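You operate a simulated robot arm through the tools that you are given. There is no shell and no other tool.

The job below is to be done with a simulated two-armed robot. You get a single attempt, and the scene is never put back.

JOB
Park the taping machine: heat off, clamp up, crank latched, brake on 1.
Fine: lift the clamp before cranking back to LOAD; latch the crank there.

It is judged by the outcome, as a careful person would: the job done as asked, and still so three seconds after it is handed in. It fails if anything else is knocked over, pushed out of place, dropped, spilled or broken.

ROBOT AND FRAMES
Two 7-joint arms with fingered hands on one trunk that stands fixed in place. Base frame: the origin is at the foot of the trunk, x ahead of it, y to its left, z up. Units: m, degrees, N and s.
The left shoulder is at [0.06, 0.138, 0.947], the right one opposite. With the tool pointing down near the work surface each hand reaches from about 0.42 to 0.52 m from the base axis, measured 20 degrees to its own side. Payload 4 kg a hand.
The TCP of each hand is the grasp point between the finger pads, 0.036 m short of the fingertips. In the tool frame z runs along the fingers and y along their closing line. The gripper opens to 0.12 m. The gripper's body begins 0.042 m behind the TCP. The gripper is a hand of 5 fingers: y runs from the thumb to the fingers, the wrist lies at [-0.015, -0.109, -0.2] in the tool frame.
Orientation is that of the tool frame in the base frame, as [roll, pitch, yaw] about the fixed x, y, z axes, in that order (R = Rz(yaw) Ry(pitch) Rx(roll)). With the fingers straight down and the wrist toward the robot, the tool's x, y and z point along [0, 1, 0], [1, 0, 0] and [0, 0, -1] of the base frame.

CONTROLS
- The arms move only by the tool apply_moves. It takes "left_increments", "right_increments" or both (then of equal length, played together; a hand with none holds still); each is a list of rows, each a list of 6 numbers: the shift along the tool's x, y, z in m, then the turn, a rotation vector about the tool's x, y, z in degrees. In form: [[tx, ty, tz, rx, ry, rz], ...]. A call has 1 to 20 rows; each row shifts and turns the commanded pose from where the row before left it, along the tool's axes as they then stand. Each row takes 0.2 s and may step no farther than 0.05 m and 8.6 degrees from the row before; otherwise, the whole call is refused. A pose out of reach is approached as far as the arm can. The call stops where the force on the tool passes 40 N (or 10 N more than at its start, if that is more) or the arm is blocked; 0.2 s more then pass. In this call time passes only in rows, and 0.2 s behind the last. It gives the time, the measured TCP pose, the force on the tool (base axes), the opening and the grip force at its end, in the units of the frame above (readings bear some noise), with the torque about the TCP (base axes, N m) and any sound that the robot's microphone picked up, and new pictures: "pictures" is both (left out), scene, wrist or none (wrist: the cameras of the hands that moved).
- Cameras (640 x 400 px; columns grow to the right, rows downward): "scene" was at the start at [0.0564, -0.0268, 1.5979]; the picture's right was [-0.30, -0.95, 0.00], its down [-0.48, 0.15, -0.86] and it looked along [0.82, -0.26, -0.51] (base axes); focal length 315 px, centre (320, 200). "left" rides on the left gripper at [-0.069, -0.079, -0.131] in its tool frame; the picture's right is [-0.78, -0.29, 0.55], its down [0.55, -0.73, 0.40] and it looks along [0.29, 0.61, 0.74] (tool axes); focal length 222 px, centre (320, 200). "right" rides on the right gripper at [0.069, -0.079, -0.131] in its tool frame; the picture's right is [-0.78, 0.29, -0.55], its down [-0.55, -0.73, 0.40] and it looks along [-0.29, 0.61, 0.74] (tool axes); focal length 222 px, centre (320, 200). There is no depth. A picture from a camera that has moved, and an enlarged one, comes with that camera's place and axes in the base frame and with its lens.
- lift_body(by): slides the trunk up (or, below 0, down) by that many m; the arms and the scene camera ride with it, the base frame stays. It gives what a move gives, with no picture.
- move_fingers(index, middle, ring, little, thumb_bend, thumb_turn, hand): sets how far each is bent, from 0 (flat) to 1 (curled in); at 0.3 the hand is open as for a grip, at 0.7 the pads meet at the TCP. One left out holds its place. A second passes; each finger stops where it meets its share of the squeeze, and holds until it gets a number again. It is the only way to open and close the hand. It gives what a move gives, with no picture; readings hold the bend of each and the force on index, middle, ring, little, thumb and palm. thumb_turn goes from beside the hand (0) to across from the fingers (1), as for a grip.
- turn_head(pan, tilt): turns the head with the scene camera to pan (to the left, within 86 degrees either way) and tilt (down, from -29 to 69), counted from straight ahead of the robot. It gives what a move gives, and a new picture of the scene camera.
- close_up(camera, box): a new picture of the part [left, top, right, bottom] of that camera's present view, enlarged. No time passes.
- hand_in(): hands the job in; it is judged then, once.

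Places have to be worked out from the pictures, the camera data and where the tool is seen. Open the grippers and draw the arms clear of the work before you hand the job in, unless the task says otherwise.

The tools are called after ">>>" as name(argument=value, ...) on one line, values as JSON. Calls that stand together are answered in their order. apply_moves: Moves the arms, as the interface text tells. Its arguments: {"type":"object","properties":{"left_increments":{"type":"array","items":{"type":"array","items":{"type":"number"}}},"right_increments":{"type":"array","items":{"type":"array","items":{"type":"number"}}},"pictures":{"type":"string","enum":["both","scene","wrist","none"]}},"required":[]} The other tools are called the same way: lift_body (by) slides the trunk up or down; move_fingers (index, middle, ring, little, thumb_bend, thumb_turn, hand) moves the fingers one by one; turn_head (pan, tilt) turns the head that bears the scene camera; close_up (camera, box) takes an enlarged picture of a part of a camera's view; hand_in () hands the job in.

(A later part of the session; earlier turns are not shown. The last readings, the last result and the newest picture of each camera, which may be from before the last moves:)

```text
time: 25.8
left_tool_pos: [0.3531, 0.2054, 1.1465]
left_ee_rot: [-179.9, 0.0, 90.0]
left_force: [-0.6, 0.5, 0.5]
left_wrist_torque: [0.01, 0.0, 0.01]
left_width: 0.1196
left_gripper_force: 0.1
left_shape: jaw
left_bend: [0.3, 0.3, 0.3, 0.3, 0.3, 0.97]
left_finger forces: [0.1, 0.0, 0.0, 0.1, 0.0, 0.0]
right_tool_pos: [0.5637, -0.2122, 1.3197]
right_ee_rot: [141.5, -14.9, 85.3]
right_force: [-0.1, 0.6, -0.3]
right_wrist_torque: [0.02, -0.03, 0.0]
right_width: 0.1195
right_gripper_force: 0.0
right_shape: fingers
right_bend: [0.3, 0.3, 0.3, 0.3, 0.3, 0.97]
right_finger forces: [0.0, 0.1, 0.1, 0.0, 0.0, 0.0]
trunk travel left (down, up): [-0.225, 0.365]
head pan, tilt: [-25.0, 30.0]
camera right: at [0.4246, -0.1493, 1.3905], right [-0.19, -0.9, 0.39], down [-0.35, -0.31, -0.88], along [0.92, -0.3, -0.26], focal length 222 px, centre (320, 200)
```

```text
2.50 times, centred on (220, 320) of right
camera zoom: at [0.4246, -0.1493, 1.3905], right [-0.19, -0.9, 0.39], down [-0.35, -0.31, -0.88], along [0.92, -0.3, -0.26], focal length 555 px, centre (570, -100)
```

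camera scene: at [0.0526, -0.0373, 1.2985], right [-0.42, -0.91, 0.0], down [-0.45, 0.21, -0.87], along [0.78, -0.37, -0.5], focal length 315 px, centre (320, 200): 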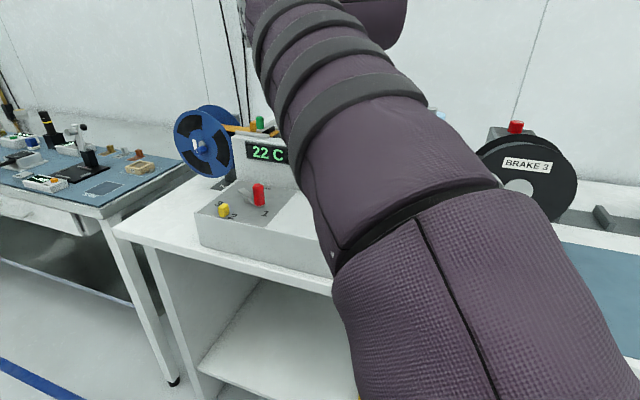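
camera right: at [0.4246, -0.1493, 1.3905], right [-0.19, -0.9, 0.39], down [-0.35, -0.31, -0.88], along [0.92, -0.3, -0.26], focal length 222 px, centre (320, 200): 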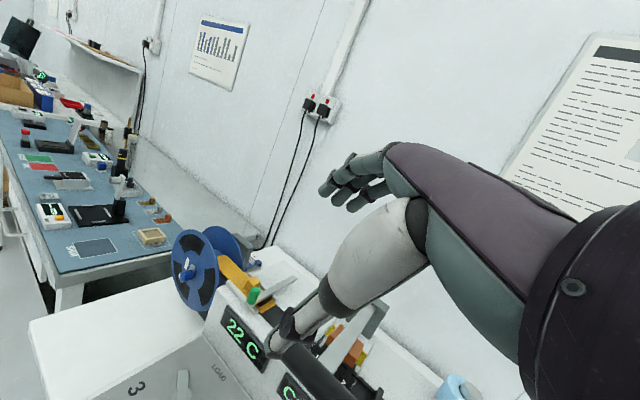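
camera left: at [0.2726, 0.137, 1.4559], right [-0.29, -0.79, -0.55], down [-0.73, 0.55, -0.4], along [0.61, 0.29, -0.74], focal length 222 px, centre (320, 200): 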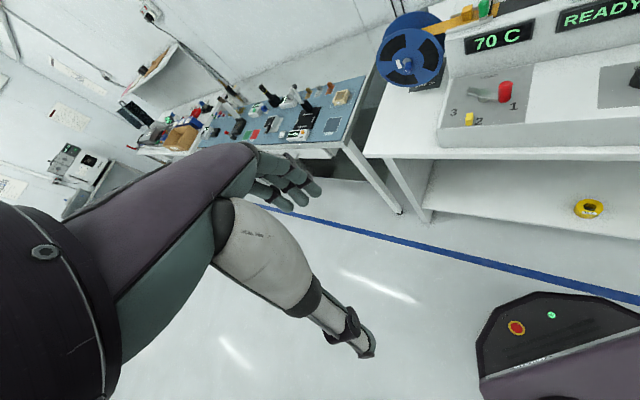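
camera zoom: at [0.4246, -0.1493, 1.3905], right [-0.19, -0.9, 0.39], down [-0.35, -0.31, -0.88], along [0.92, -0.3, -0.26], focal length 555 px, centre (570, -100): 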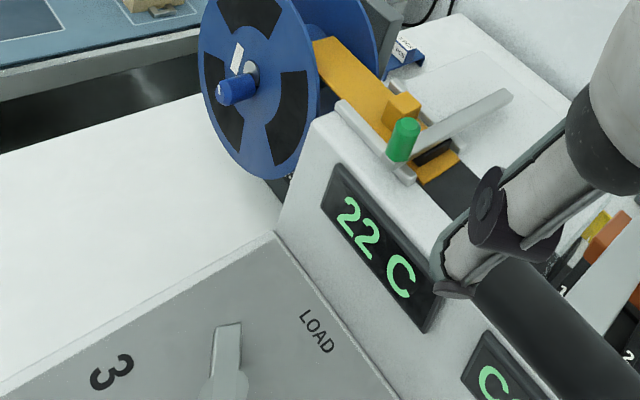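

I zoom tightly on the green-knob clamp.

>>> close_up(camera="right", box=[225, 265, 315, 325])

>>> close_up(camera="right", box=[300, 320, 400, 400])

```text
6.67 times, centred on (270, 295) of right
camera zoom: at [0.4246, -0.1493, 1.3905], right [-0.19, -0.9, 0.39], down [-0.35, -0.31, -0.88], along [0.92, -0.3, -0.26], focal length 1481 px, centre (653, -433)
```

zoom: 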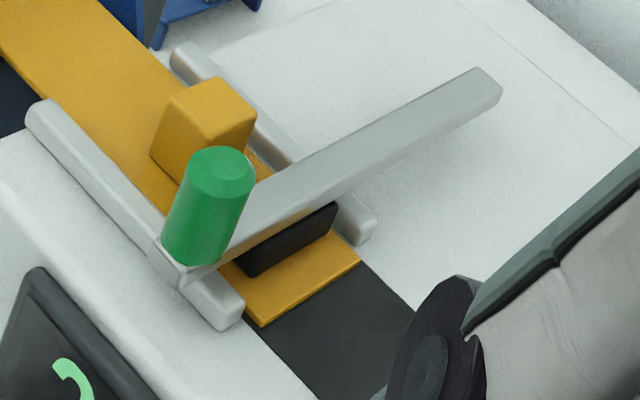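

```text
5.00 times, centred on (350, 360) of right
camera zoom: at [0.4246, -0.1493, 1.3905], right [-0.19, -0.9, 0.39], down [-0.35, -0.31, -0.88], along [0.92, -0.3, -0.26], focal length 1111 px, centre (170, -600)
```

zoom: 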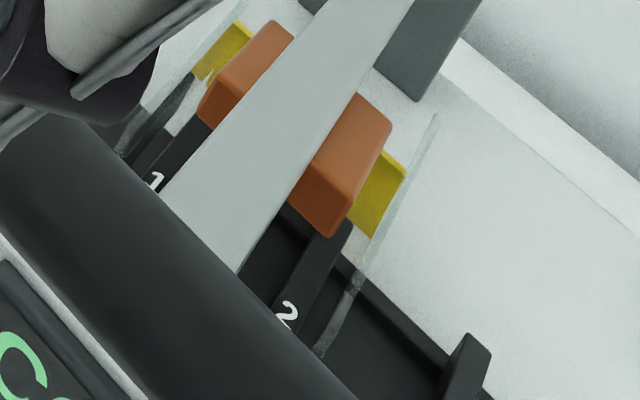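

Now it is clear: the grey bar with the green knob holds a black pad down on the tape between two rails – that's the clamp, hinged at the back. I test how far forward the arm reaches at this safe height before planning the grip.

>>> apply_moves(right_increments=[[0.0032, 0.0307, 0.0255, 0, 0, 0], [0.0032, 0.0307, 0.0255, 0, 0, 0], [0.0032, 0.0307, 0.0255, 0, 0, 0], [0.0032, 0.0307, 0.0255, 0, 0, 0]], pictures="both")

```text
time: 26.8
left_tool_pos: [0.3534, 0.2059, 1.1462]
left_ee_rot: [-180.0, 0.0, 90.0]
left_force: [-0.5, 0.8, -0.9]
left_wrist_torque: [-0.02, -0.01, 0.0]
left_width: 0.1199
left_gripper_force: 0.0
left_shape: jaw
left_bend: [0.3, 0.3, 0.3, 0.3, 0.3, 0.97]
left_finger forces: [0.0, 0.1, 0.0, 0.0, 0.0, 0.1]
right_tool_pos: [0.6748, -0.194, 1.2931]
right_ee_rot: [141.5, -14.8, 85.4]
right_force: [0.1, 0.3, -0.3]
right_wrist_torque: [-0.02, 0.01, -0.01]
right_width: 0.1193
right_gripper_force: 0.1
right_shape: fingers
right_bend: [0.3, 0.3, 0.3, 0.3, 0.3, 0.97]
right_finger forces: [0.1, 0.1, 0.1, 0.0, 0.0, 0.1]
right hand out of reach, approached as far as the arm can: row 3, 4
trunk travel left (down, up): [-0.225, 0.365]
head pan, tilt: [-25.0, 30.0]
camera scene: at [0.0527, -0.0369, 1.2985], right [-0.42, -0.91, 0.0], down [-0.45, 0.21, -0.87], along [0.78, -0.37, -0.5], focal length 315 px, centre (320, 200)
camera right: at [0.5352, -0.1303, 1.3627], right [-0.19, -0.9, 0.39], down [-0.35, -0.31, -0.88], along [0.92, -0.3, -0.26], focal length 222 px, centre (320, 200)
```

scene: 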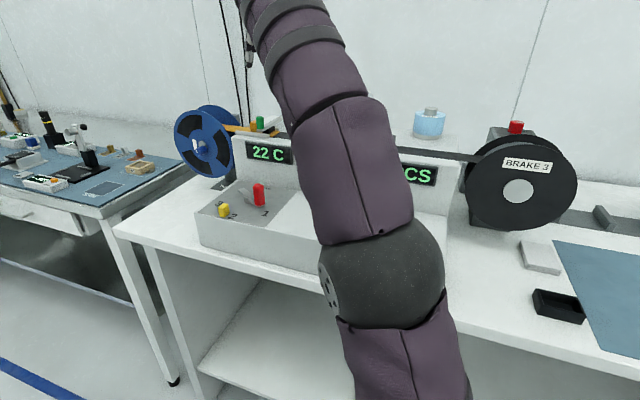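
right: 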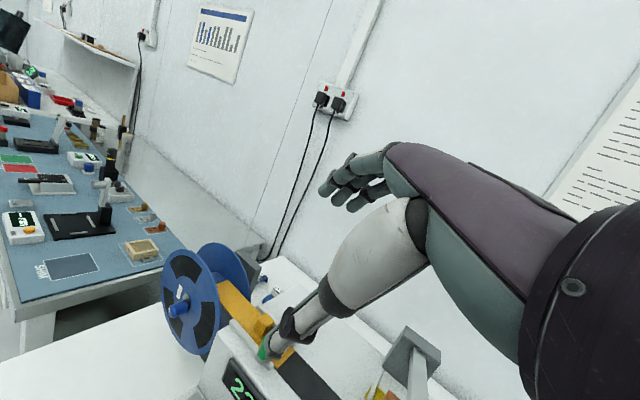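

The arm is fully stretched here: the shoulders are actually low now (≈0.65 m), so raising the trunk will give more reach. I pull back a little and raise the trunk 0.18 m.

>>> apply_moves(right_increments=[[-0.0032, -0.0307, -0.0255, 0, 0, 0], [-0.0032, -0.0307, -0.0255, 0, 0, 0], [-0.0032, -0.0307, -0.0255, 0, 0, 0]], pictures="none")

>>> lift_body(by=0.18)

>>> turn_head(pan=-20, tilt=38)

```text
time: 27.6
left_tool_pos: [0.3523, 0.2057, 1.1455]
left_ee_rot: [-180.0, 0.0, 90.0]
left_force: [0.1, 0.4, -0.4]
left_wrist_torque: [0.0, 0.03, 0.02]
left_width: 0.1196
left_gripper_force: 0.1
left_shape: jaw
left_bend: [0.3, 0.3, 0.3, 0.3, 0.3, 0.97]
left_finger forces: [0.1, 0.0, 0.1, 0.1, 0.1, 0.1]
right_tool_pos: [0.5525, -0.1958, 1.2914]
right_ee_rot: [141.5, -14.9, 85.3]
right_force: [0.6, 0.0, 0.1]
right_wrist_torque: [-0.01, 0.02, -0.01]
right_width: 0.1191
right_gripper_force: 0.1
right_shape: fingers
right_bend: [0.3, 0.3, 0.3, 0.3, 0.3, 0.97]
right_finger forces: [0.1, 0.0, 0.0, 0.0, 0.0, 0.0]
trunk travel left (down, up): [-0.225, 0.365]
head pan, tilt: [-25.0, 30.0]
```

```text
time: 29.6
left_tool_pos: [0.3523, 0.205, 1.3268]
left_ee_rot: [-180.0, -0.2, 89.9]
left_force: [-0.3, -0.5, 0.1]
left_wrist_torque: [0.02, -0.01, 0.0]
left_width: 0.1198
left_gripper_force: 0.1
left_shape: jaw
left_bend: [0.3, 0.3, 0.3, 0.3, 0.3, 0.97]
left_finger forces: [0.0, 0.1, 0.1, 0.0, 0.1, 0.1]
right_tool_pos: [0.5542, -0.1938, 1.4725]
right_ee_rot: [141.5, -14.8, 85.3]
right_force: [-0.8, 0.2, 1.0]
right_wrist_torque: [0.01, -0.02, 0.0]
right_width: 0.1194
right_gripper_force: 0.0
right_shape: fingers
right_bend: [0.3, 0.3, 0.3, 0.3, 0.3, 0.97]
right_finger forces: [0.0, 0.0, 0.1, 0.0, 0.0, 0.0]
trunk travel left (down, up): [-0.405, 0.185]
head pan, tilt: [-25.0, 30.0]
```

```text
time: 30.3
left_tool_pos: [0.3532, 0.2059, 1.3258]
left_ee_rot: [179.9, 0.0, 90.0]
left_force: [0.8, -0.6, -0.7]
left_wrist_torque: [-0.05, 0.01, 0.0]
left_width: 0.1198
left_gripper_force: 0.0
left_shape: jaw
left_bend: [0.3, 0.3, 0.3, 0.3, 0.3, 0.97]
left_finger forces: [0.0, 0.1, 0.0, 0.1, 0.0, 0.0]
right_tool_pos: [0.5537, -0.1948, 1.4731]
right_ee_rot: [141.6, -14.8, 85.3]
right_force: [0.3, 0.1, 0.8]
right_wrist_torque: [-0.04, 0.0, 0.0]
right_width: 0.1193
right_gripper_force: 0.1
right_shape: fingers
right_bend: [0.3, 0.3, 0.3, 0.3, 0.3, 0.97]
right_finger forces: [0.0, 0.1, 0.0, 0.0, 0.0, 0.1]
trunk travel left (down, up): [-0.405, 0.185]
head pan, tilt: [-20.0, 38.0]
camera scene: at [0.0516, -0.0287, 1.4662], right [-0.34, -0.94, 0.0], down [-0.58, 0.21, -0.79], along [0.74, -0.27, -0.62], focal length 315 px, centre (320, 200)
```

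scene: 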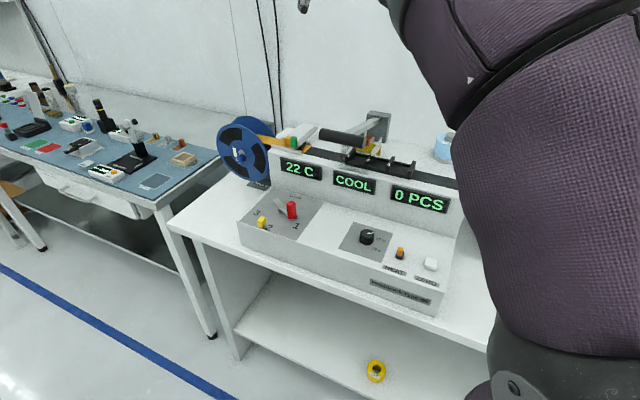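

Good overview from here. The best grip on the green knob is from its two sides (pinch axis along the machine), so the bar can pivot in the grip; that needs the right hand pointing down and turned 45° to the left. I raise the trunk more for reach, then bring the hand down to z≈1.36.

>>> lift_body(by=0.12)

>>> apply_moves(right_increments=[[-0.0116, -0.0271, 0.034, 0, 0, 0], [-0.0116, -0.0271, 0.034, 0, 0, 0], [-0.0116, -0.0271, 0.034, 0, 0, 0], [-0.0116, -0.0271, 0.034, 0, 0, 0], [-0.0116, -0.0271, 0.034, 0, 0, 0]], pictures="scene")

```text
time: 31.8
left_tool_pos: [0.3538, 0.2058, 1.4456]
left_ee_rot: [-180.0, 0.0, 89.9]
left_force: [-0.3, -1.3, 0.3]
left_wrist_torque: [0.0, -0.02, 0.02]
left_width: 0.1198
left_gripper_force: 0.0
left_shape: jaw
left_bend: [0.3, 0.3, 0.3, 0.3, 0.3, 0.97]
left_finger forces: [0.0, 0.1, 0.1, 0.1, 0.0, 0.1]
right_tool_pos: [0.5543, -0.1945, 1.5928]
right_ee_rot: [141.5, -14.8, 85.3]
right_force: [0.5, 0.9, 0.5]
right_wrist_torque: [-0.02, 0.0, 0.02]
right_width: 0.1194
right_gripper_force: 0.1
right_shape: fingers
right_bend: [0.3, 0.3, 0.3, 0.3, 0.3, 0.97]
right_finger forces: [0.1, 0.0, 0.0, 0.0, 0.0, 0.0]
trunk travel left (down, up): [-0.525, 0.065]
head pan, tilt: [-20.0, 38.0]
```

```text
time: 33.0
left_tool_pos: [0.3529, 0.2053, 1.4456]
left_ee_rot: [179.9, -0.1, 90.1]
left_force: [-0.6, 0.1, 0.0]
left_wrist_torque: [0.01, -0.01, -0.01]
left_width: 0.1198
left_gripper_force: 0.1
left_shape: jaw
left_bend: [0.3, 0.3, 0.3, 0.3, 0.3, 0.97]
left_finger forces: [0.0, 0.0, 0.0, 0.0, 0.1, 0.1]
right_tool_pos: [0.552, -0.1974, 1.3672]
right_ee_rot: [141.6, -14.8, 85.2]
right_force: [1.1, -0.1, -0.9]
right_wrist_torque: [0.0, 0.01, -0.01]
right_width: 0.1194
right_gripper_force: 0.0
right_shape: fingers
right_bend: [0.3, 0.3, 0.3, 0.3, 0.3, 0.97]
right_finger forces: [0.1, 0.0, 0.0, 0.1, 0.0, 0.0]
trunk travel left (down, up): [-0.525, 0.065]
head pan, tilt: [-20.0, 38.0]
camera scene: at [0.0518, -0.029, 1.5862], right [-0.34, -0.94, 0.0], down [-0.58, 0.21, -0.79], along [0.74, -0.27, -0.62], focal length 315 px, centre (320, 200)
```

scene: 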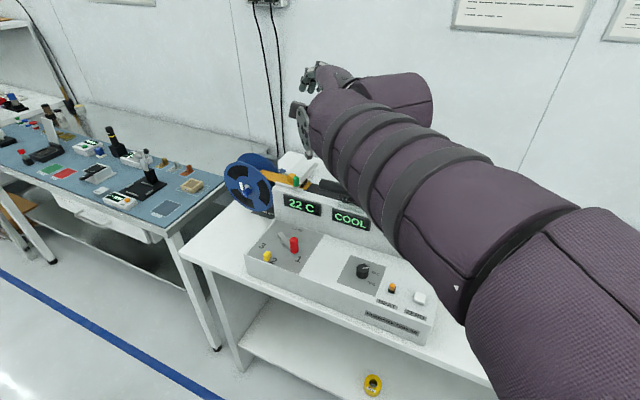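

Now I bring the tool to point straight down and remove its roll, at this safe height.

>>> apply_moves(right_increments=[[0, 0, 0, 8, 0, 0], [0, 0, 0, 8, 0, 0], [0, 0, 0, 8, 0, 0], [0, 0, 0, 8, 0, 0], [0, 0, 0, 6.4, 0, 0], [0, 0, 0, 0, -7.4, 0], [0, 0, 0, 0, -7.4, 0], [0, 0, 0, 0, 0, -8.4], [0, 0, 0, 0, 0, -8.4], [0, 0, 0, 0, 0, -8.4]], pictures="both")

```text
time: 35.2
left_tool_pos: [0.354, 0.2053, 1.4451]
left_ee_rot: [-180.0, 0.0, 90.0]
left_force: [0.8, 0.0, 0.4]
left_wrist_torque: [0.0, 0.03, 0.01]
left_width: 0.1196
left_gripper_force: 0.2
left_shape: jaw
left_bend: [0.3, 0.3, 0.3, 0.3, 0.3, 0.97]
left_finger forces: [0.0, 0.1, 0.1, 0.0, 0.0, 0.0]
right_tool_pos: [0.5532, -0.1947, 1.3685]
right_ee_rot: [179.9, 0.1, 110.6]
right_force: [-0.1, -0.2, 0.0]
right_wrist_torque: [0.02, 0.0, -0.01]
right_width: 0.1192
right_gripper_force: 0.1
right_shape: fingers
right_bend: [0.3, 0.3, 0.3, 0.3, 0.3, 0.97]
right_finger forces: [0.0, 0.0, 0.1, 0.0, 0.0, 0.0]
trunk travel left (down, up): [-0.525, 0.065]
head pan, tilt: [-20.0, 38.0]
camera scene: at [0.0517, -0.0289, 1.5861], right [-0.34, -0.94, 0.0], down [-0.58, 0.21, -0.79], along [0.74, -0.27, -0.62], focal length 315 px, centre (320, 200)
camera right: at [0.4545, -0.1592, 1.4989], right [0.55, -0.63, 0.55], down [-0.49, -0.77, -0.4], along [0.68, -0.05, -0.73], focal length 222 px, centre (320, 200)
```

scene: 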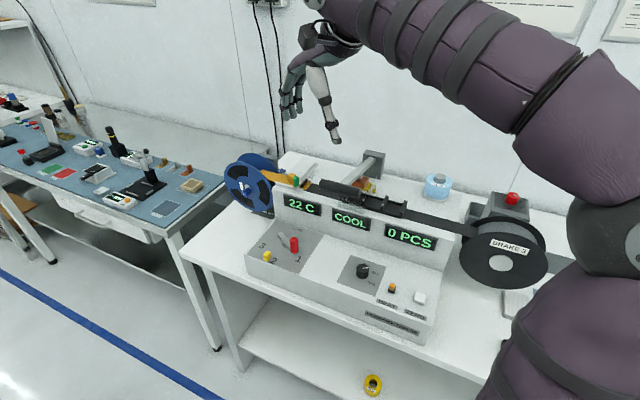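
right: 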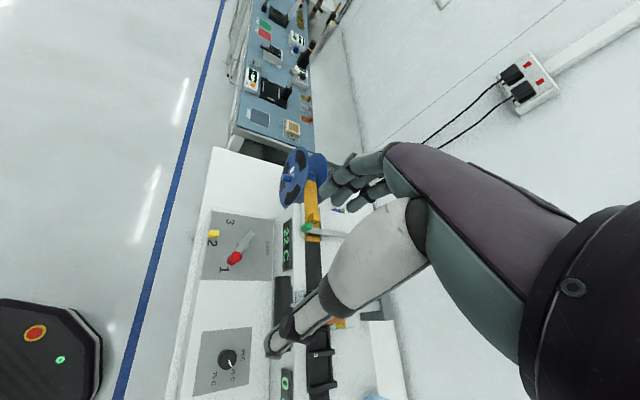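

The arm stays nicely clear with the elbow high. I finish turning to 135° and curl the middle, ring and little fingers, then re-measure the knob from both cameras.

>>> apply_moves(right_increments=[[0, 0, 0, 0, 0, -8.4], [0, 0, 0, 0, 0, -8.4], [0, 0, 0, 0, 0, -8]], pictures="none")

>>> move_fingers(hand="right", middle=1, ring=1, little=1)

>>> close_up(camera="scene", box=[250, 140, 350, 210])

>>> close_up(camera="right", box=[180, 120, 420, 360])

```text
time: 36.0
left_tool_pos: [0.3548, 0.2049, 1.4464]
left_ee_rot: [-180.0, -0.1, 90.0]
left_force: [-0.1, 0.5, 0.3]
left_wrist_torque: [-0.02, -0.01, 0.02]
left_width: 0.1199
left_gripper_force: 0.1
left_shape: jaw
left_bend: [0.3, 0.3, 0.3, 0.3, 0.3, 0.97]
left_finger forces: [0.0, 0.0, 0.0, 0.0, 0.0, 0.0]
right_tool_pos: [0.5533, -0.1948, 1.3674]
right_ee_rot: [179.9, 0.1, 135.4]
right_force: [-0.3, 0.3, 0.4]
right_wrist_torque: [-0.02, 0.04, 0.03]
right_width: 0.1194
right_gripper_force: 0.0
right_shape: fingers
right_bend: [0.3, 0.3, 0.3, 0.3, 0.3, 0.97]
right_finger forces: [0.0, 0.0, 0.1, 0.1, 0.0, 0.0]
trunk travel left (down, up): [-0.525, 0.065]
head pan, tilt: [-20.0, 38.0]
```

```text
time: 37.0
left_tool_pos: [0.3534, 0.2057, 1.446]
left_ee_rot: [180.0, 0.0, 90.0]
left_force: [0.0, -0.7, 0.0]
left_wrist_torque: [0.01, -0.04, 0.02]
left_width: 0.1197
left_gripper_force: 0.1
left_shape: jaw
left_bend: [0.3, 0.3, 0.3, 0.3, 0.3, 0.97]
left_finger forces: [0.0, 0.0, 0.1, 0.0, 0.1, 0.0]
right_tool_pos: [0.5544, -0.1952, 1.3676]
right_ee_rot: [179.9, 0.2, 135.4]
right_force: [-0.4, 0.0, 0.0]
right_wrist_torque: [-0.01, -0.02, -0.01]
right_width: 0.1191
right_gripper_force: 0.0
right_shape: fingers
right_bend: [0.3, 1.0, 1.0, 1.0, 0.3, 0.97]
right_finger forces: [0.0, 0.1, 0.0, 0.0, 0.0, 0.1]
trunk travel left (down, up): [-0.525, 0.065]
head pan, tilt: [-20.0, 38.0]
```

```text
5.71 times, centred on (300, 175) of scene
camera zoom: at [0.0515, -0.0287, 1.5861], right [-0.34, -0.94, 0.0], down [-0.58, 0.21, -0.79], along [0.74, -0.27, -0.62], focal length 1802 px, centre (434, 343)
```

zoom: 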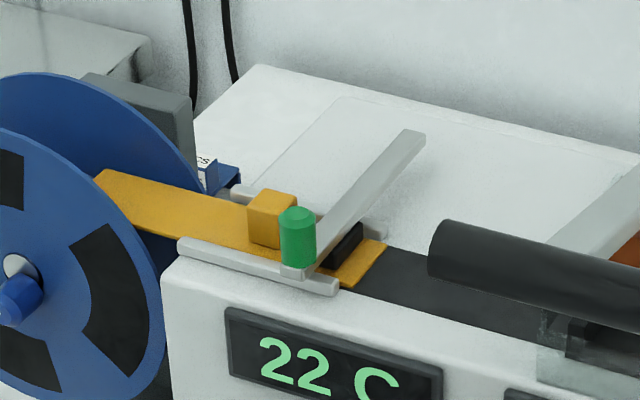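

```text
1.67 times, centred on (300, 240) of right
camera zoom: at [0.4475, -0.2038, 1.4989], right [0.76, -0.35, 0.55], down [-0.13, -0.91, -0.4], along [0.64, 0.23, -0.73], focal length 370 px, centre (353, 133)
```

zoom: 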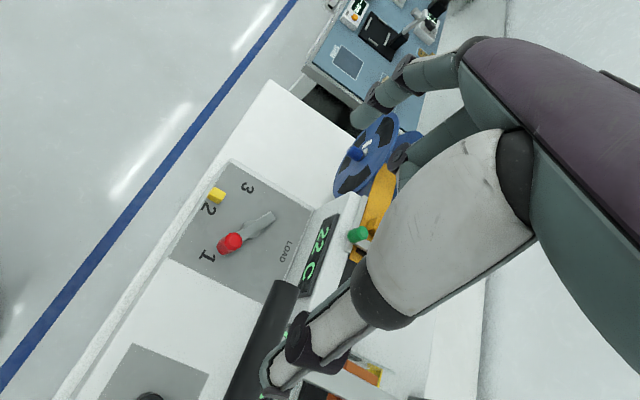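

Combining rays, the knob top is at ≈(0.745,-0.2125,1.106), bottom ≈1.08, with the orange block just behind-left. I move over it at a safe height, clearing the sealing handle, and turn a few more degrees.

>>> apply_moves(right_increments=[[-0.0275, 0.0224, 0.0183, 0, 0, 0], [-0.0275, 0.0224, 0.0183, 0, 0, 0], [-0.0275, 0.0224, 0.0183, 0, 0, 0], [-0.0222, 0.0184, 0.0283, 0, 0, 0], [-0.0222, 0.0184, 0.0283, 0, 0, 0], [-0.0222, 0.0184, 0.0283, 0, 0, 0], [0, 0, 0, 0, 0, -7]], pictures="both")

>>> close_up(camera="scene", box=[230, 60, 390, 220])

>>> close_up(camera="right", box=[200, 120, 400, 360])

```text
time: 38.6
left_tool_pos: [0.3529, 0.2053, 1.4479]
left_ee_rot: [180.0, 0.0, 90.0]
left_force: [-0.9, -0.4, -0.3]
left_wrist_torque: [0.02, -0.03, 0.0]
left_width: 0.1199
left_gripper_force: 0.0
left_shape: jaw
left_bend: [0.3, 0.3, 0.3, 0.3, 0.3, 0.97]
left_finger forces: [0.1, 0.0, 0.0, 0.1, 0.1, 0.0]
right_tool_pos: [0.7471, -0.2082, 1.2288]
right_ee_rot: [-179.9, 0.4, 141.3]
right_force: [-0.4, -0.8, -0.8]
right_wrist_torque: [-0.02, 0.0, 0.0]
right_width: 0.1195
right_gripper_force: 0.0
right_shape: fingers
right_bend: [0.3, 1.0, 1.0, 1.0, 0.3, 0.97]
right_finger forces: [0.0, 0.0, 0.0, 0.1, 0.1, 0.1]
right hand out of reach, approached as far as the arm can: row 7
trunk travel left (down, up): [-0.525, 0.065]
head pan, tilt: [-20.0, 38.0]
camera scene: at [0.0512, -0.0288, 1.5862], right [-0.34, -0.94, 0.0], down [-0.58, 0.21, -0.79], along [0.74, -0.27, -0.62], focal length 315 px, centre (320, 200)
camera right: at [0.6424, -0.2279, 1.3602], right [0.79, -0.26, 0.55], down [-0.03, -0.92, -0.39], along [0.61, 0.29, -0.74], focal length 222 px, centre (320, 200)
```

scene: 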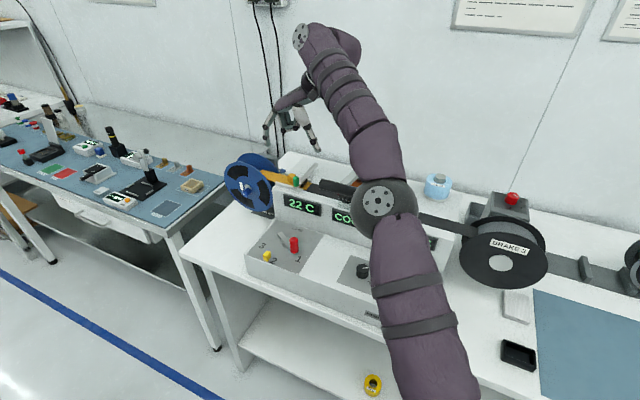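
right: 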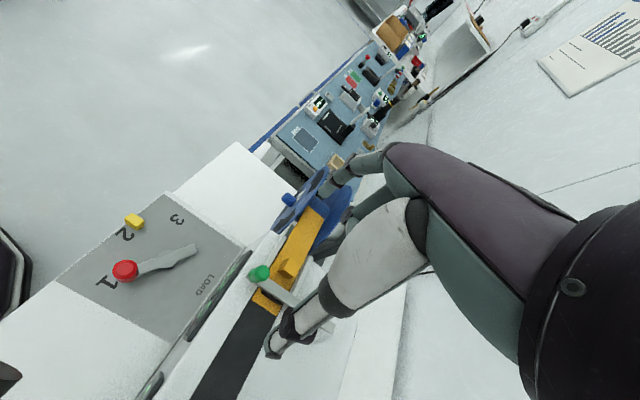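

```text
2.50 times, centred on (310, 140) of scene
camera zoom: at [0.0512, -0.0288, 1.5862], right [-0.34, -0.94, 0.0], down [-0.58, 0.21, -0.79], along [0.74, -0.27, -0.62], focal length 788 px, centre (345, 350)
```

zoom: 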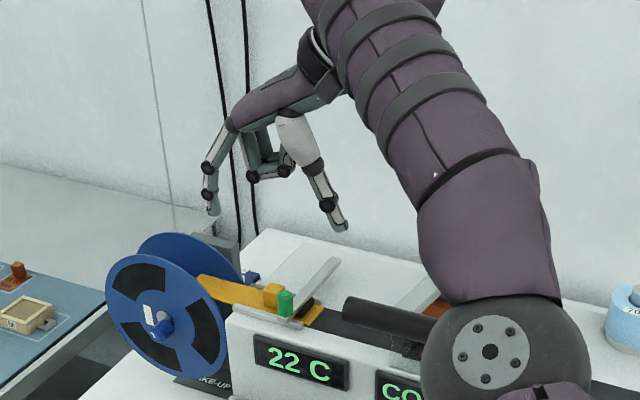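

```text
1.67 times, centred on (300, 240) of right
camera zoom: at [0.6424, -0.2279, 1.3602], right [0.79, -0.26, 0.55], down [-0.03, -0.92, -0.39], along [0.61, 0.29, -0.74], focal length 370 px, centre (353, 133)
```

zoom: 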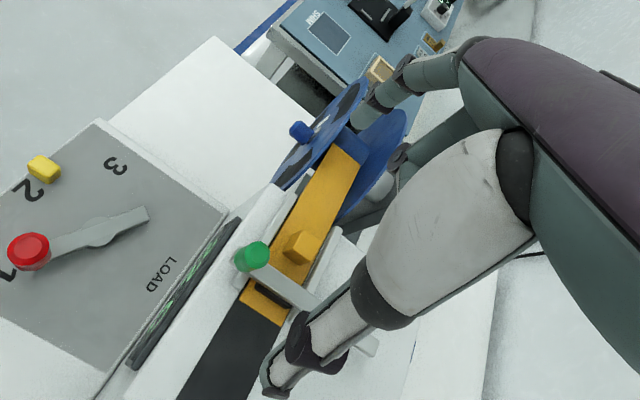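

Alignment is good: in the tool frame the knob lies at about x=+0.005, y=-0.007, and the orange block stays about 1 cm clear of the index path. I partly close index and thumb, then descend most of the way.

>>> move_fingers(hand="right", index=0.48, thumb_bend=0.48)

>>> apply_moves(right_increments=[[0.001, -0.005, 0.03, 0, 0, 0], [0, 0, 0.03, 0, 0, 0]], pictures="both")

>>> close_up(camera="scene", box=[250, 110, 350, 210])

>>> close_up(camera="right", box=[220, 150, 370, 330])

```text
time: 39.6
left_tool_pos: [0.353, 0.2043, 1.4454]
left_ee_rot: [-180.0, 0.1, 90.0]
left_force: [-0.7, -0.4, 0.1]
left_wrist_torque: [0.03, 0.0, -0.01]
left_width: 0.1196
left_gripper_force: 0.1
left_shape: jaw
left_bend: [0.3, 0.3, 0.3, 0.3, 0.3, 0.97]
left_finger forces: [0.0, 0.0, 0.0, 0.0, 0.0, 0.1]
right_tool_pos: [0.7464, -0.2095, 1.2288]
right_ee_rot: [-180.0, 0.5, 141.2]
right_force: [-0.2, -0.1, -0.4]
right_wrist_torque: [0.01, 0.02, -0.01]
right_width: 0.0663
right_gripper_force: 0.0
right_shape: fingers
right_bend: [0.48, 1.0, 1.0, 1.0, 0.48, 0.97]
right_finger forces: [0.0, 0.1, 0.0, 0.1, 0.0, 0.1]
trunk travel left (down, up): [-0.525, 0.065]
head pan, tilt: [-20.0, 38.0]
```

```text
time: 40.2
left_tool_pos: [0.353, 0.2052, 1.4459]
left_ee_rot: [180.0, 0.0, 90.0]
left_force: [1.1, 0.0, 1.1]
left_wrist_torque: [0.0, 0.01, -0.04]
left_width: 0.1195
left_gripper_force: 0.1
left_shape: jaw
left_bend: [0.3, 0.3, 0.3, 0.3, 0.3, 0.97]
left_finger forces: [0.0, 0.0, 0.1, 0.0, 0.1, 0.0]
right_tool_pos: [0.7418, -0.2136, 1.1655]
right_ee_rot: [179.9, 0.0, 142.4]
right_force: [-0.8, 0.1, -0.2]
right_wrist_torque: [0.01, 0.0, 0.01]
right_width: 0.0664
right_gripper_force: 0.0
right_shape: fingers
right_bend: [0.48, 1.0, 1.0, 1.0, 0.48, 0.97]
right_finger forces: [0.1, 0.1, 0.0, 0.1, 0.0, 0.0]
trunk travel left (down, up): [-0.525, 0.065]
head pan, tilt: [-20.0, 38.0]
camera scene: at [0.0523, -0.0284, 1.5861], right [-0.34, -0.94, 0.0], down [-0.58, 0.21, -0.79], along [0.74, -0.27, -0.62], focal length 315 px, centre (320, 200)
camera right: at [0.6385, -0.2353, 1.2976], right [0.8, -0.25, 0.55], down [-0.01, -0.92, -0.4], along [0.6, 0.31, -0.74], focal length 222 px, centre (320, 200)
```

scene: 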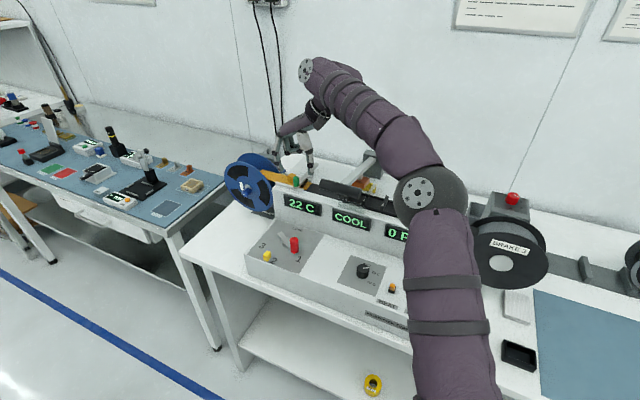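
right: 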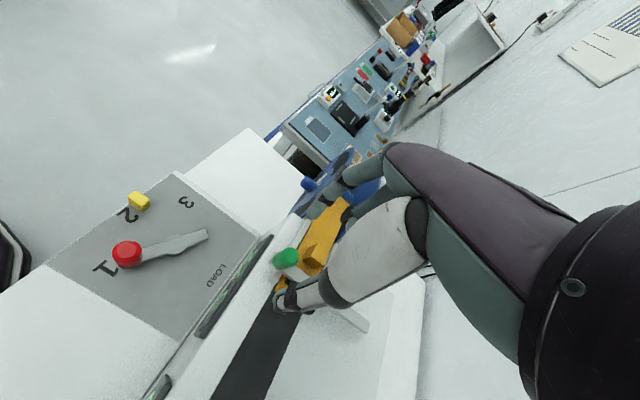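

```text
4.00 times, centred on (300, 160) of scene
camera zoom: at [0.0523, -0.0284, 1.5861], right [-0.34, -0.94, 0.0], down [-0.58, 0.21, -0.79], along [0.74, -0.27, -0.62], focal length 1261 px, centre (400, 360)
```

zoom: 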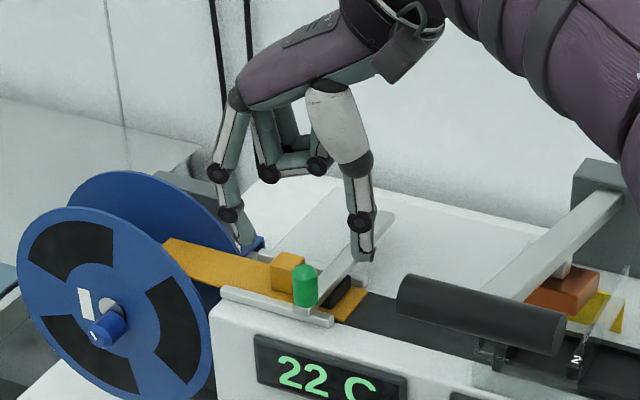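

```text
2.22 times, centred on (295, 240) of right
camera zoom: at [0.6385, -0.2353, 1.2976], right [0.8, -0.25, 0.55], down [-0.01, -0.92, -0.4], along [0.6, 0.31, -0.74], focal length 494 px, centre (376, 111)
```

zoom: 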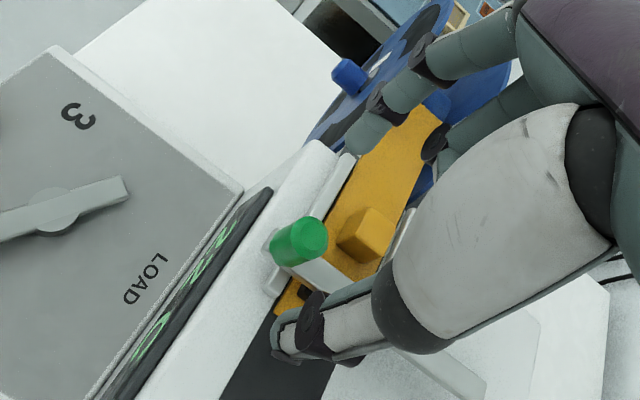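

Knob is centred between index and thumb (tool x≈0.0015, y≈0), and the take-up reel's nearest edge is well clear. I descend the last 4.3 cm.

>>> apply_moves(right_increments=[[0, 0, 0.015, 0, 0, 0], [0, 0, 0.015, 0, 0, 0], [0, 0, 0.013, 0, 0, 0]], pictures="both")

>>> close_up(camera="scene", box=[260, 140, 340, 210])

>>> close_up(camera="right", box=[240, 160, 360, 300])

```text
time: 41.0
left_tool_pos: [0.3534, 0.2048, 1.447]
left_ee_rot: [180.0, 0.0, 90.0]
left_force: [0.0, 0.2, -0.2]
left_wrist_torque: [0.01, 0.01, 0.01]
left_width: 0.1197
left_gripper_force: 0.1
left_shape: jaw
left_bend: [0.3, 0.3, 0.3, 0.3, 0.3, 0.97]
left_finger forces: [0.0, 0.0, 0.1, 0.1, 0.1, 0.0]
right_tool_pos: [0.7423, -0.2133, 1.1245]
right_ee_rot: [179.9, 0.2, 142.3]
right_force: [0.5, 0.4, 0.3]
right_wrist_torque: [-0.01, 0.0, -0.03]
right_width: 0.0662
right_gripper_force: 0.1
right_shape: fingers
right_bend: [0.48, 1.0, 1.0, 1.0, 0.48, 0.97]
right_finger forces: [0.0, 0.0, 0.1, 0.1, 0.0, 0.0]
trunk travel left (down, up): [-0.525, 0.065]
head pan, tilt: [-20.0, 38.0]
camera scene: at [0.052, -0.0289, 1.5861], right [-0.34, -0.94, 0.0], down [-0.58, 0.21, -0.79], along [0.74, -0.27, -0.62], focal length 315 px, centre (320, 200)
camera right: at [0.6385, -0.2341, 1.2565], right [0.8, -0.25, 0.55], down [-0.01, -0.92, -0.4], along [0.6, 0.31, -0.74], focal length 222 px, centre (320, 200)
```

scene: 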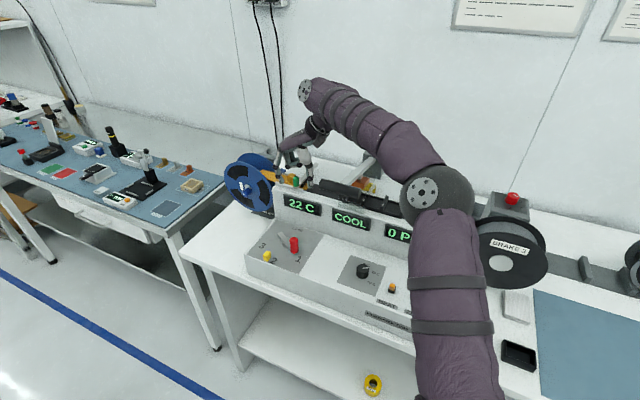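
right: 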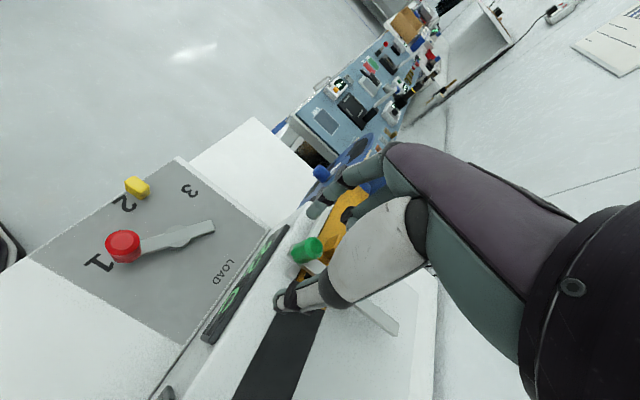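

```text
5.71 times, centred on (300, 175) of scene
camera zoom: at [0.052, -0.0289, 1.5861], right [-0.34, -0.94, 0.0], down [-0.58, 0.21, -0.79], along [0.74, -0.27, -0.62], focal length 1802 px, centre (434, 343)
```

zoom: 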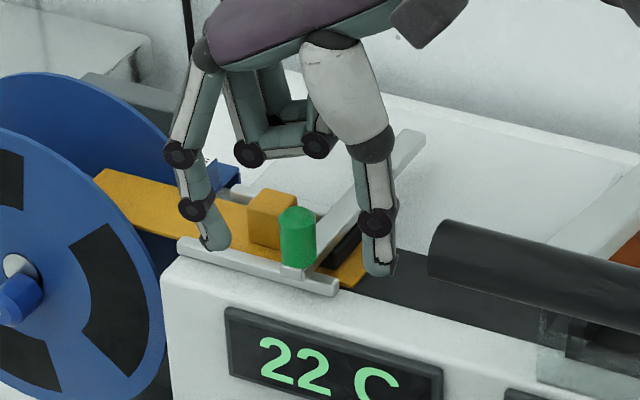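

```text
2.86 times, centred on (300, 230) of right
camera zoom: at [0.6385, -0.2341, 1.2565], right [0.8, -0.25, 0.55], down [-0.01, -0.92, -0.4], along [0.6, 0.31, -0.74], focal length 635 px, centre (377, 114)
```

zoom: 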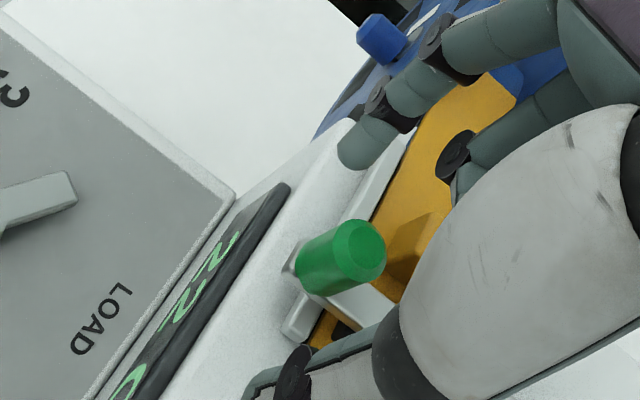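

Index and thumb straddle the green knob at the right height. I close them on it.

>>> move_fingers(hand="right", index=0.8, thumb_bend=0.8)

>>> close_up(camera="scene", box=[260, 140, 340, 210])

>>> close_up(camera="right", box=[240, 160, 360, 300])

```text
time: 42.0
left_tool_pos: [0.3524, 0.2069, 1.4466]
left_ee_rot: [-180.0, 0.1, 89.9]
left_force: [-1.0, -0.5, 0.2]
left_wrist_torque: [-0.01, 0.05, -0.01]
left_width: 0.12
left_gripper_force: 0.1
left_shape: jaw
left_bend: [0.3, 0.3, 0.3, 0.3, 0.3, 0.97]
left_finger forces: [0.0, 0.0, 0.1, 0.0, 0.0, 0.0]
right_tool_pos: [0.7423, -0.2103, 1.125]
right_ee_rot: [179.9, 0.1, 142.4]
right_force: [-0.8, 9.4, 0.8]
right_wrist_torque: [0.23, -0.06, -0.03]
right_width: 0.0
right_gripper_force: 11.3
right_shape: fingers
right_bend: [0.72, 1.0, 1.0, 1.0, 0.77, 0.95]
right_finger forces: [13.6, 0.0, 0.0, 0.1, 9.5, 0.1]
trunk travel left (down, up): [-0.525, 0.065]
head pan, tilt: [-20.0, 38.0]
```

```text
5.71 times, centred on (300, 175) of scene
camera zoom: at [0.0515, -0.0274, 1.5862], right [-0.34, -0.94, 0.0], down [-0.58, 0.21, -0.79], along [0.74, -0.27, -0.62], focal length 1802 px, centre (434, 343)
```

zoom: 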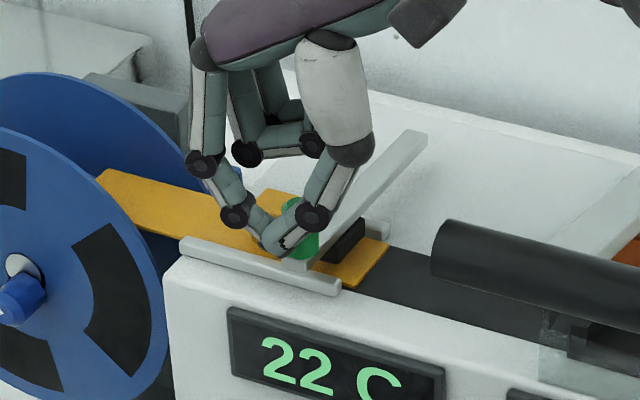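

```text
2.86 times, centred on (300, 230) of right
camera zoom: at [0.6381, -0.232, 1.2574], right [0.8, -0.25, 0.55], down [-0.01, -0.92, -0.4], along [0.6, 0.31, -0.73], focal length 635 px, centre (377, 114)
```

zoom: 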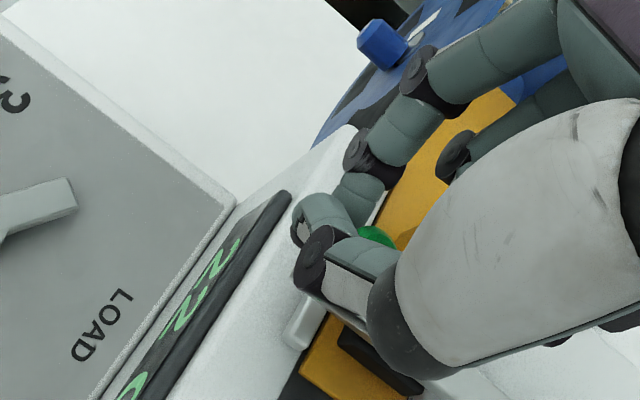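

The fingertips slid past on the front side of the knob (knob now behind them). I reopen to 0.48, shift the hand about 8 mm toward the back of the machine, and look again.

>>> move_fingers(hand="right", index=0.48, thumb_bend=0.48)

>>> apply_moves(right_increments=[[-0.008, 0.0, 0, 0, 0, 0]], pictures="none")

>>> move_fingers(hand="right", index=0.6, thumb_bend=0.58)

>>> close_up(camera="scene", box=[270, 155, 330, 205])

>>> close_up(camera="right", box=[260, 180, 350, 280])

```text
time: 43.0
left_tool_pos: [0.3532, 0.2059, 1.4459]
left_ee_rot: [179.9, -0.1, 89.9]
left_force: [-0.1, -0.3, -0.6]
left_wrist_torque: [-0.01, -0.02, 0.01]
left_width: 0.1198
left_gripper_force: 0.0
left_shape: jaw
left_bend: [0.3, 0.3, 0.3, 0.3, 0.3, 0.97]
left_finger forces: [0.0, 0.0, 0.0, 0.0, 0.0, 0.0]
right_tool_pos: [0.7431, -0.2123, 1.1243]
right_ee_rot: [179.8, 0.0, 142.2]
right_force: [-0.2, -0.4, 1.1]
right_wrist_torque: [0.01, -0.01, -0.02]
right_width: 0.0654
right_gripper_force: 0.0
right_shape: fingers
right_bend: [0.48, 1.0, 1.0, 1.0, 0.48, 0.97]
right_finger forces: [0.1, 0.0, 0.0, 0.0, 0.1, 0.1]
trunk travel left (down, up): [-0.525, 0.065]
head pan, tilt: [-20.0, 38.0]
```

```text
time: 43.4
left_tool_pos: [0.3539, 0.2052, 1.4461]
left_ee_rot: [-179.9, 0.1, 90.0]
left_force: [0.9, -0.6, -0.3]
left_wrist_torque: [-0.01, 0.03, -0.01]
left_width: 0.1196
left_gripper_force: 0.1
left_shape: jaw
left_bend: [0.3, 0.3, 0.3, 0.3, 0.3, 0.97]
left_finger forces: [0.0, 0.0, 0.0, 0.0, 0.1, 0.0]
right_tool_pos: [0.7484, -0.2179, 1.1259]
right_ee_rot: [179.9, 0.0, 142.3]
right_force: [0.6, -0.4, -0.3]
right_wrist_torque: [-0.04, 0.02, -0.03]
right_width: 0.0656
right_gripper_force: 0.0
right_shape: fingers
right_bend: [0.48, 1.0, 1.0, 1.0, 0.48, 0.97]
right_finger forces: [0.0, 0.0, 0.0, 0.1, 0.1, 0.0]
trunk travel left (down, up): [-0.525, 0.065]
head pan, tilt: [-20.0, 38.0]
```

```text
time: 44.4
left_tool_pos: [0.3528, 0.2055, 1.4453]
left_ee_rot: [-179.9, -0.1, 90.1]
left_force: [0.0, -1.0, 1.1]
left_wrist_torque: [0.04, 0.0, 0.02]
left_width: 0.1198
left_gripper_force: 0.1
left_shape: jaw
left_bend: [0.3, 0.3, 0.3, 0.3, 0.3, 0.97]
left_finger forces: [0.0, 0.0, 0.1, 0.1, 0.0, 0.0]
right_tool_pos: [0.748, -0.2176, 1.1244]
right_ee_rot: [179.9, 0.1, 142.3]
right_force: [0.1, -0.2, -0.1]
right_wrist_torque: [0.01, 0.04, -0.04]
right_width: 0.035
right_gripper_force: 0.0
right_shape: fingers
right_bend: [0.6, 1.0, 1.0, 1.0, 0.57, 0.97]
right_finger forces: [0.0, 0.1, 0.0, 0.0, 0.1, 0.1]
trunk travel left (down, up): [-0.525, 0.065]
head pan, tilt: [-20.0, 38.0]
```

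```text
8.00 times, centred on (300, 180) of scene
camera zoom: at [0.0516, -0.0287, 1.5861], right [-0.34, -0.94, 0.0], down [-0.58, 0.21, -0.79], along [0.74, -0.27, -0.62], focal length 2522 px, centre (480, 360)
```

zoom: 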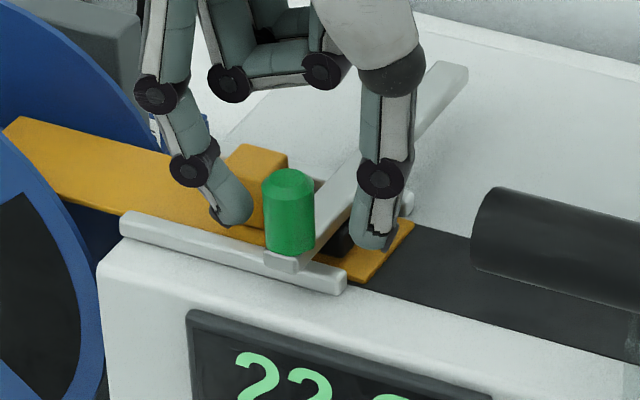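

```text
4.00 times, centred on (305, 230) of right
camera zoom: at [0.6442, -0.2387, 1.257], right [0.8, -0.25, 0.55], down [-0.01, -0.92, -0.4], along [0.6, 0.31, -0.74], focal length 888 px, centre (380, 80)
```

zoom: 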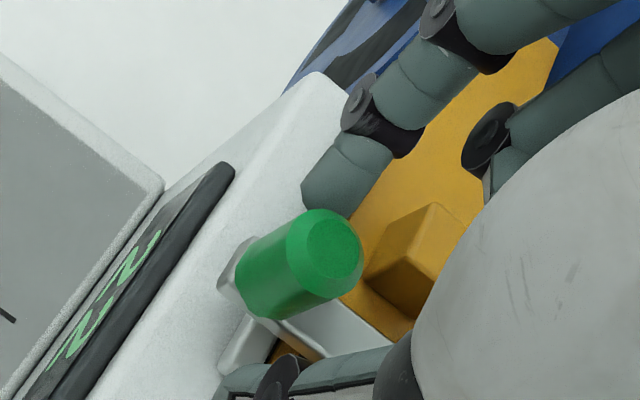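

From both views the pads are now about 4 mm too far back; halfway is right. I shift 4 mm forward and close again.

>>> apply_moves(right_increments=[[0.004, 0.0, 0, 0, 0, 0]], pictures="none")

>>> move_fingers(hand="right", index=0.75, thumb_bend=0.75)

>>> close_up(camera="scene", box=[270, 155, 330, 205])

>>> close_up(camera="right", box=[260, 180, 350, 280])

```text
time: 44.8
left_tool_pos: [0.3537, 0.2058, 1.4467]
left_ee_rot: [180.0, -0.1, 90.0]
left_force: [0.0, 0.6, -1.1]
left_wrist_torque: [-0.02, -0.01, 0.0]
left_width: 0.1199
left_gripper_force: 0.1
left_shape: jaw
left_bend: [0.3, 0.3, 0.3, 0.3, 0.3, 0.97]
left_finger forces: [0.1, 0.0, 0.0, 0.0, 0.0, 0.0]
right_tool_pos: [0.7456, -0.2145, 1.126]
right_ee_rot: [180.0, 0.1, 142.3]
right_force: [-0.9, -0.3, -0.5]
right_wrist_torque: [0.02, 0.03, -0.01]
right_width: 0.0351
right_gripper_force: 0.0
right_shape: fingers
right_bend: [0.6, 1.0, 1.0, 1.0, 0.57, 0.97]
right_finger forces: [0.0, 0.0, 0.0, 0.0, 0.0, 0.0]
trunk travel left (down, up): [-0.525, 0.065]
head pan, tilt: [-20.0, 38.0]
```

```text
time: 45.8
left_tool_pos: [0.353, 0.2062, 1.4455]
left_ee_rot: [-180.0, 0.0, 90.0]
left_force: [-0.8, 0.4, 0.2]
left_wrist_torque: [0.02, -0.01, -0.01]
left_width: 0.1196
left_gripper_force: 0.1
left_shape: jaw
left_bend: [0.3, 0.3, 0.3, 0.3, 0.3, 0.97]
left_finger forces: [0.0, 0.0, 0.0, 0.0, 0.0, 0.1]
right_tool_pos: [0.7464, -0.2147, 1.1254]
right_ee_rot: [179.9, 0.1, 142.3]
right_force: [1.1, 0.3, -0.3]
right_wrist_torque: [-0.02, -0.02, -0.02]
right_width: 0.0114
right_gripper_force: 11.3
right_shape: fingers
right_bend: [0.63, 1.0, 1.0, 1.0, 0.69, 0.97]
right_finger forces: [12.3, 0.1, 0.0, 0.0, 10.3, 0.0]
trunk travel left (down, up): [-0.525, 0.065]
head pan, tilt: [-20.0, 38.0]
```

```text
8.00 times, centred on (300, 180) of scene
camera zoom: at [0.0519, -0.0287, 1.5861], right [-0.34, -0.94, 0.0], down [-0.58, 0.21, -0.79], along [0.74, -0.27, -0.62], focal length 2522 px, centre (480, 360)
```

zoom: 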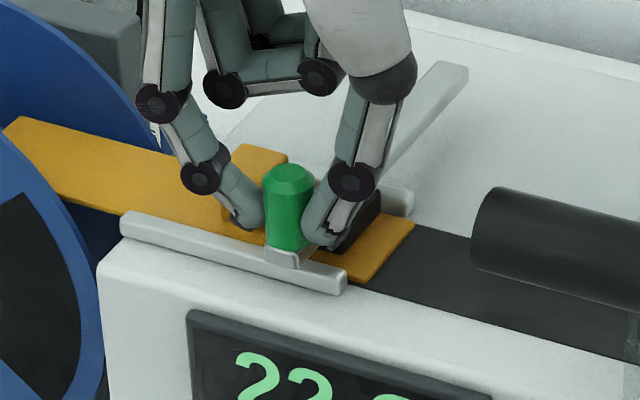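

```text
4.00 times, centred on (305, 230) of right
camera zoom: at [0.6414, -0.2363, 1.2568], right [0.8, -0.25, 0.55], down [-0.01, -0.92, -0.4], along [0.6, 0.31, -0.74], focal length 888 px, centre (380, 80)
```

zoom: 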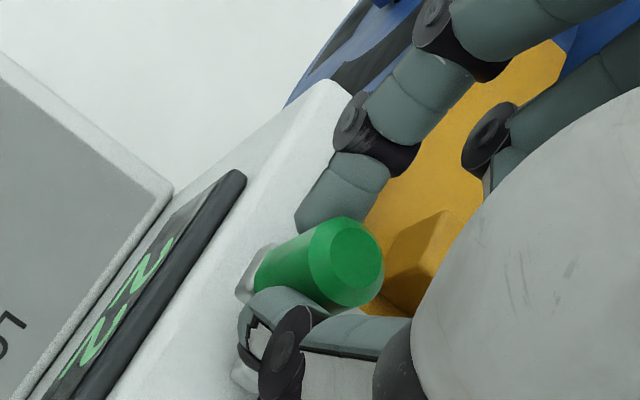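

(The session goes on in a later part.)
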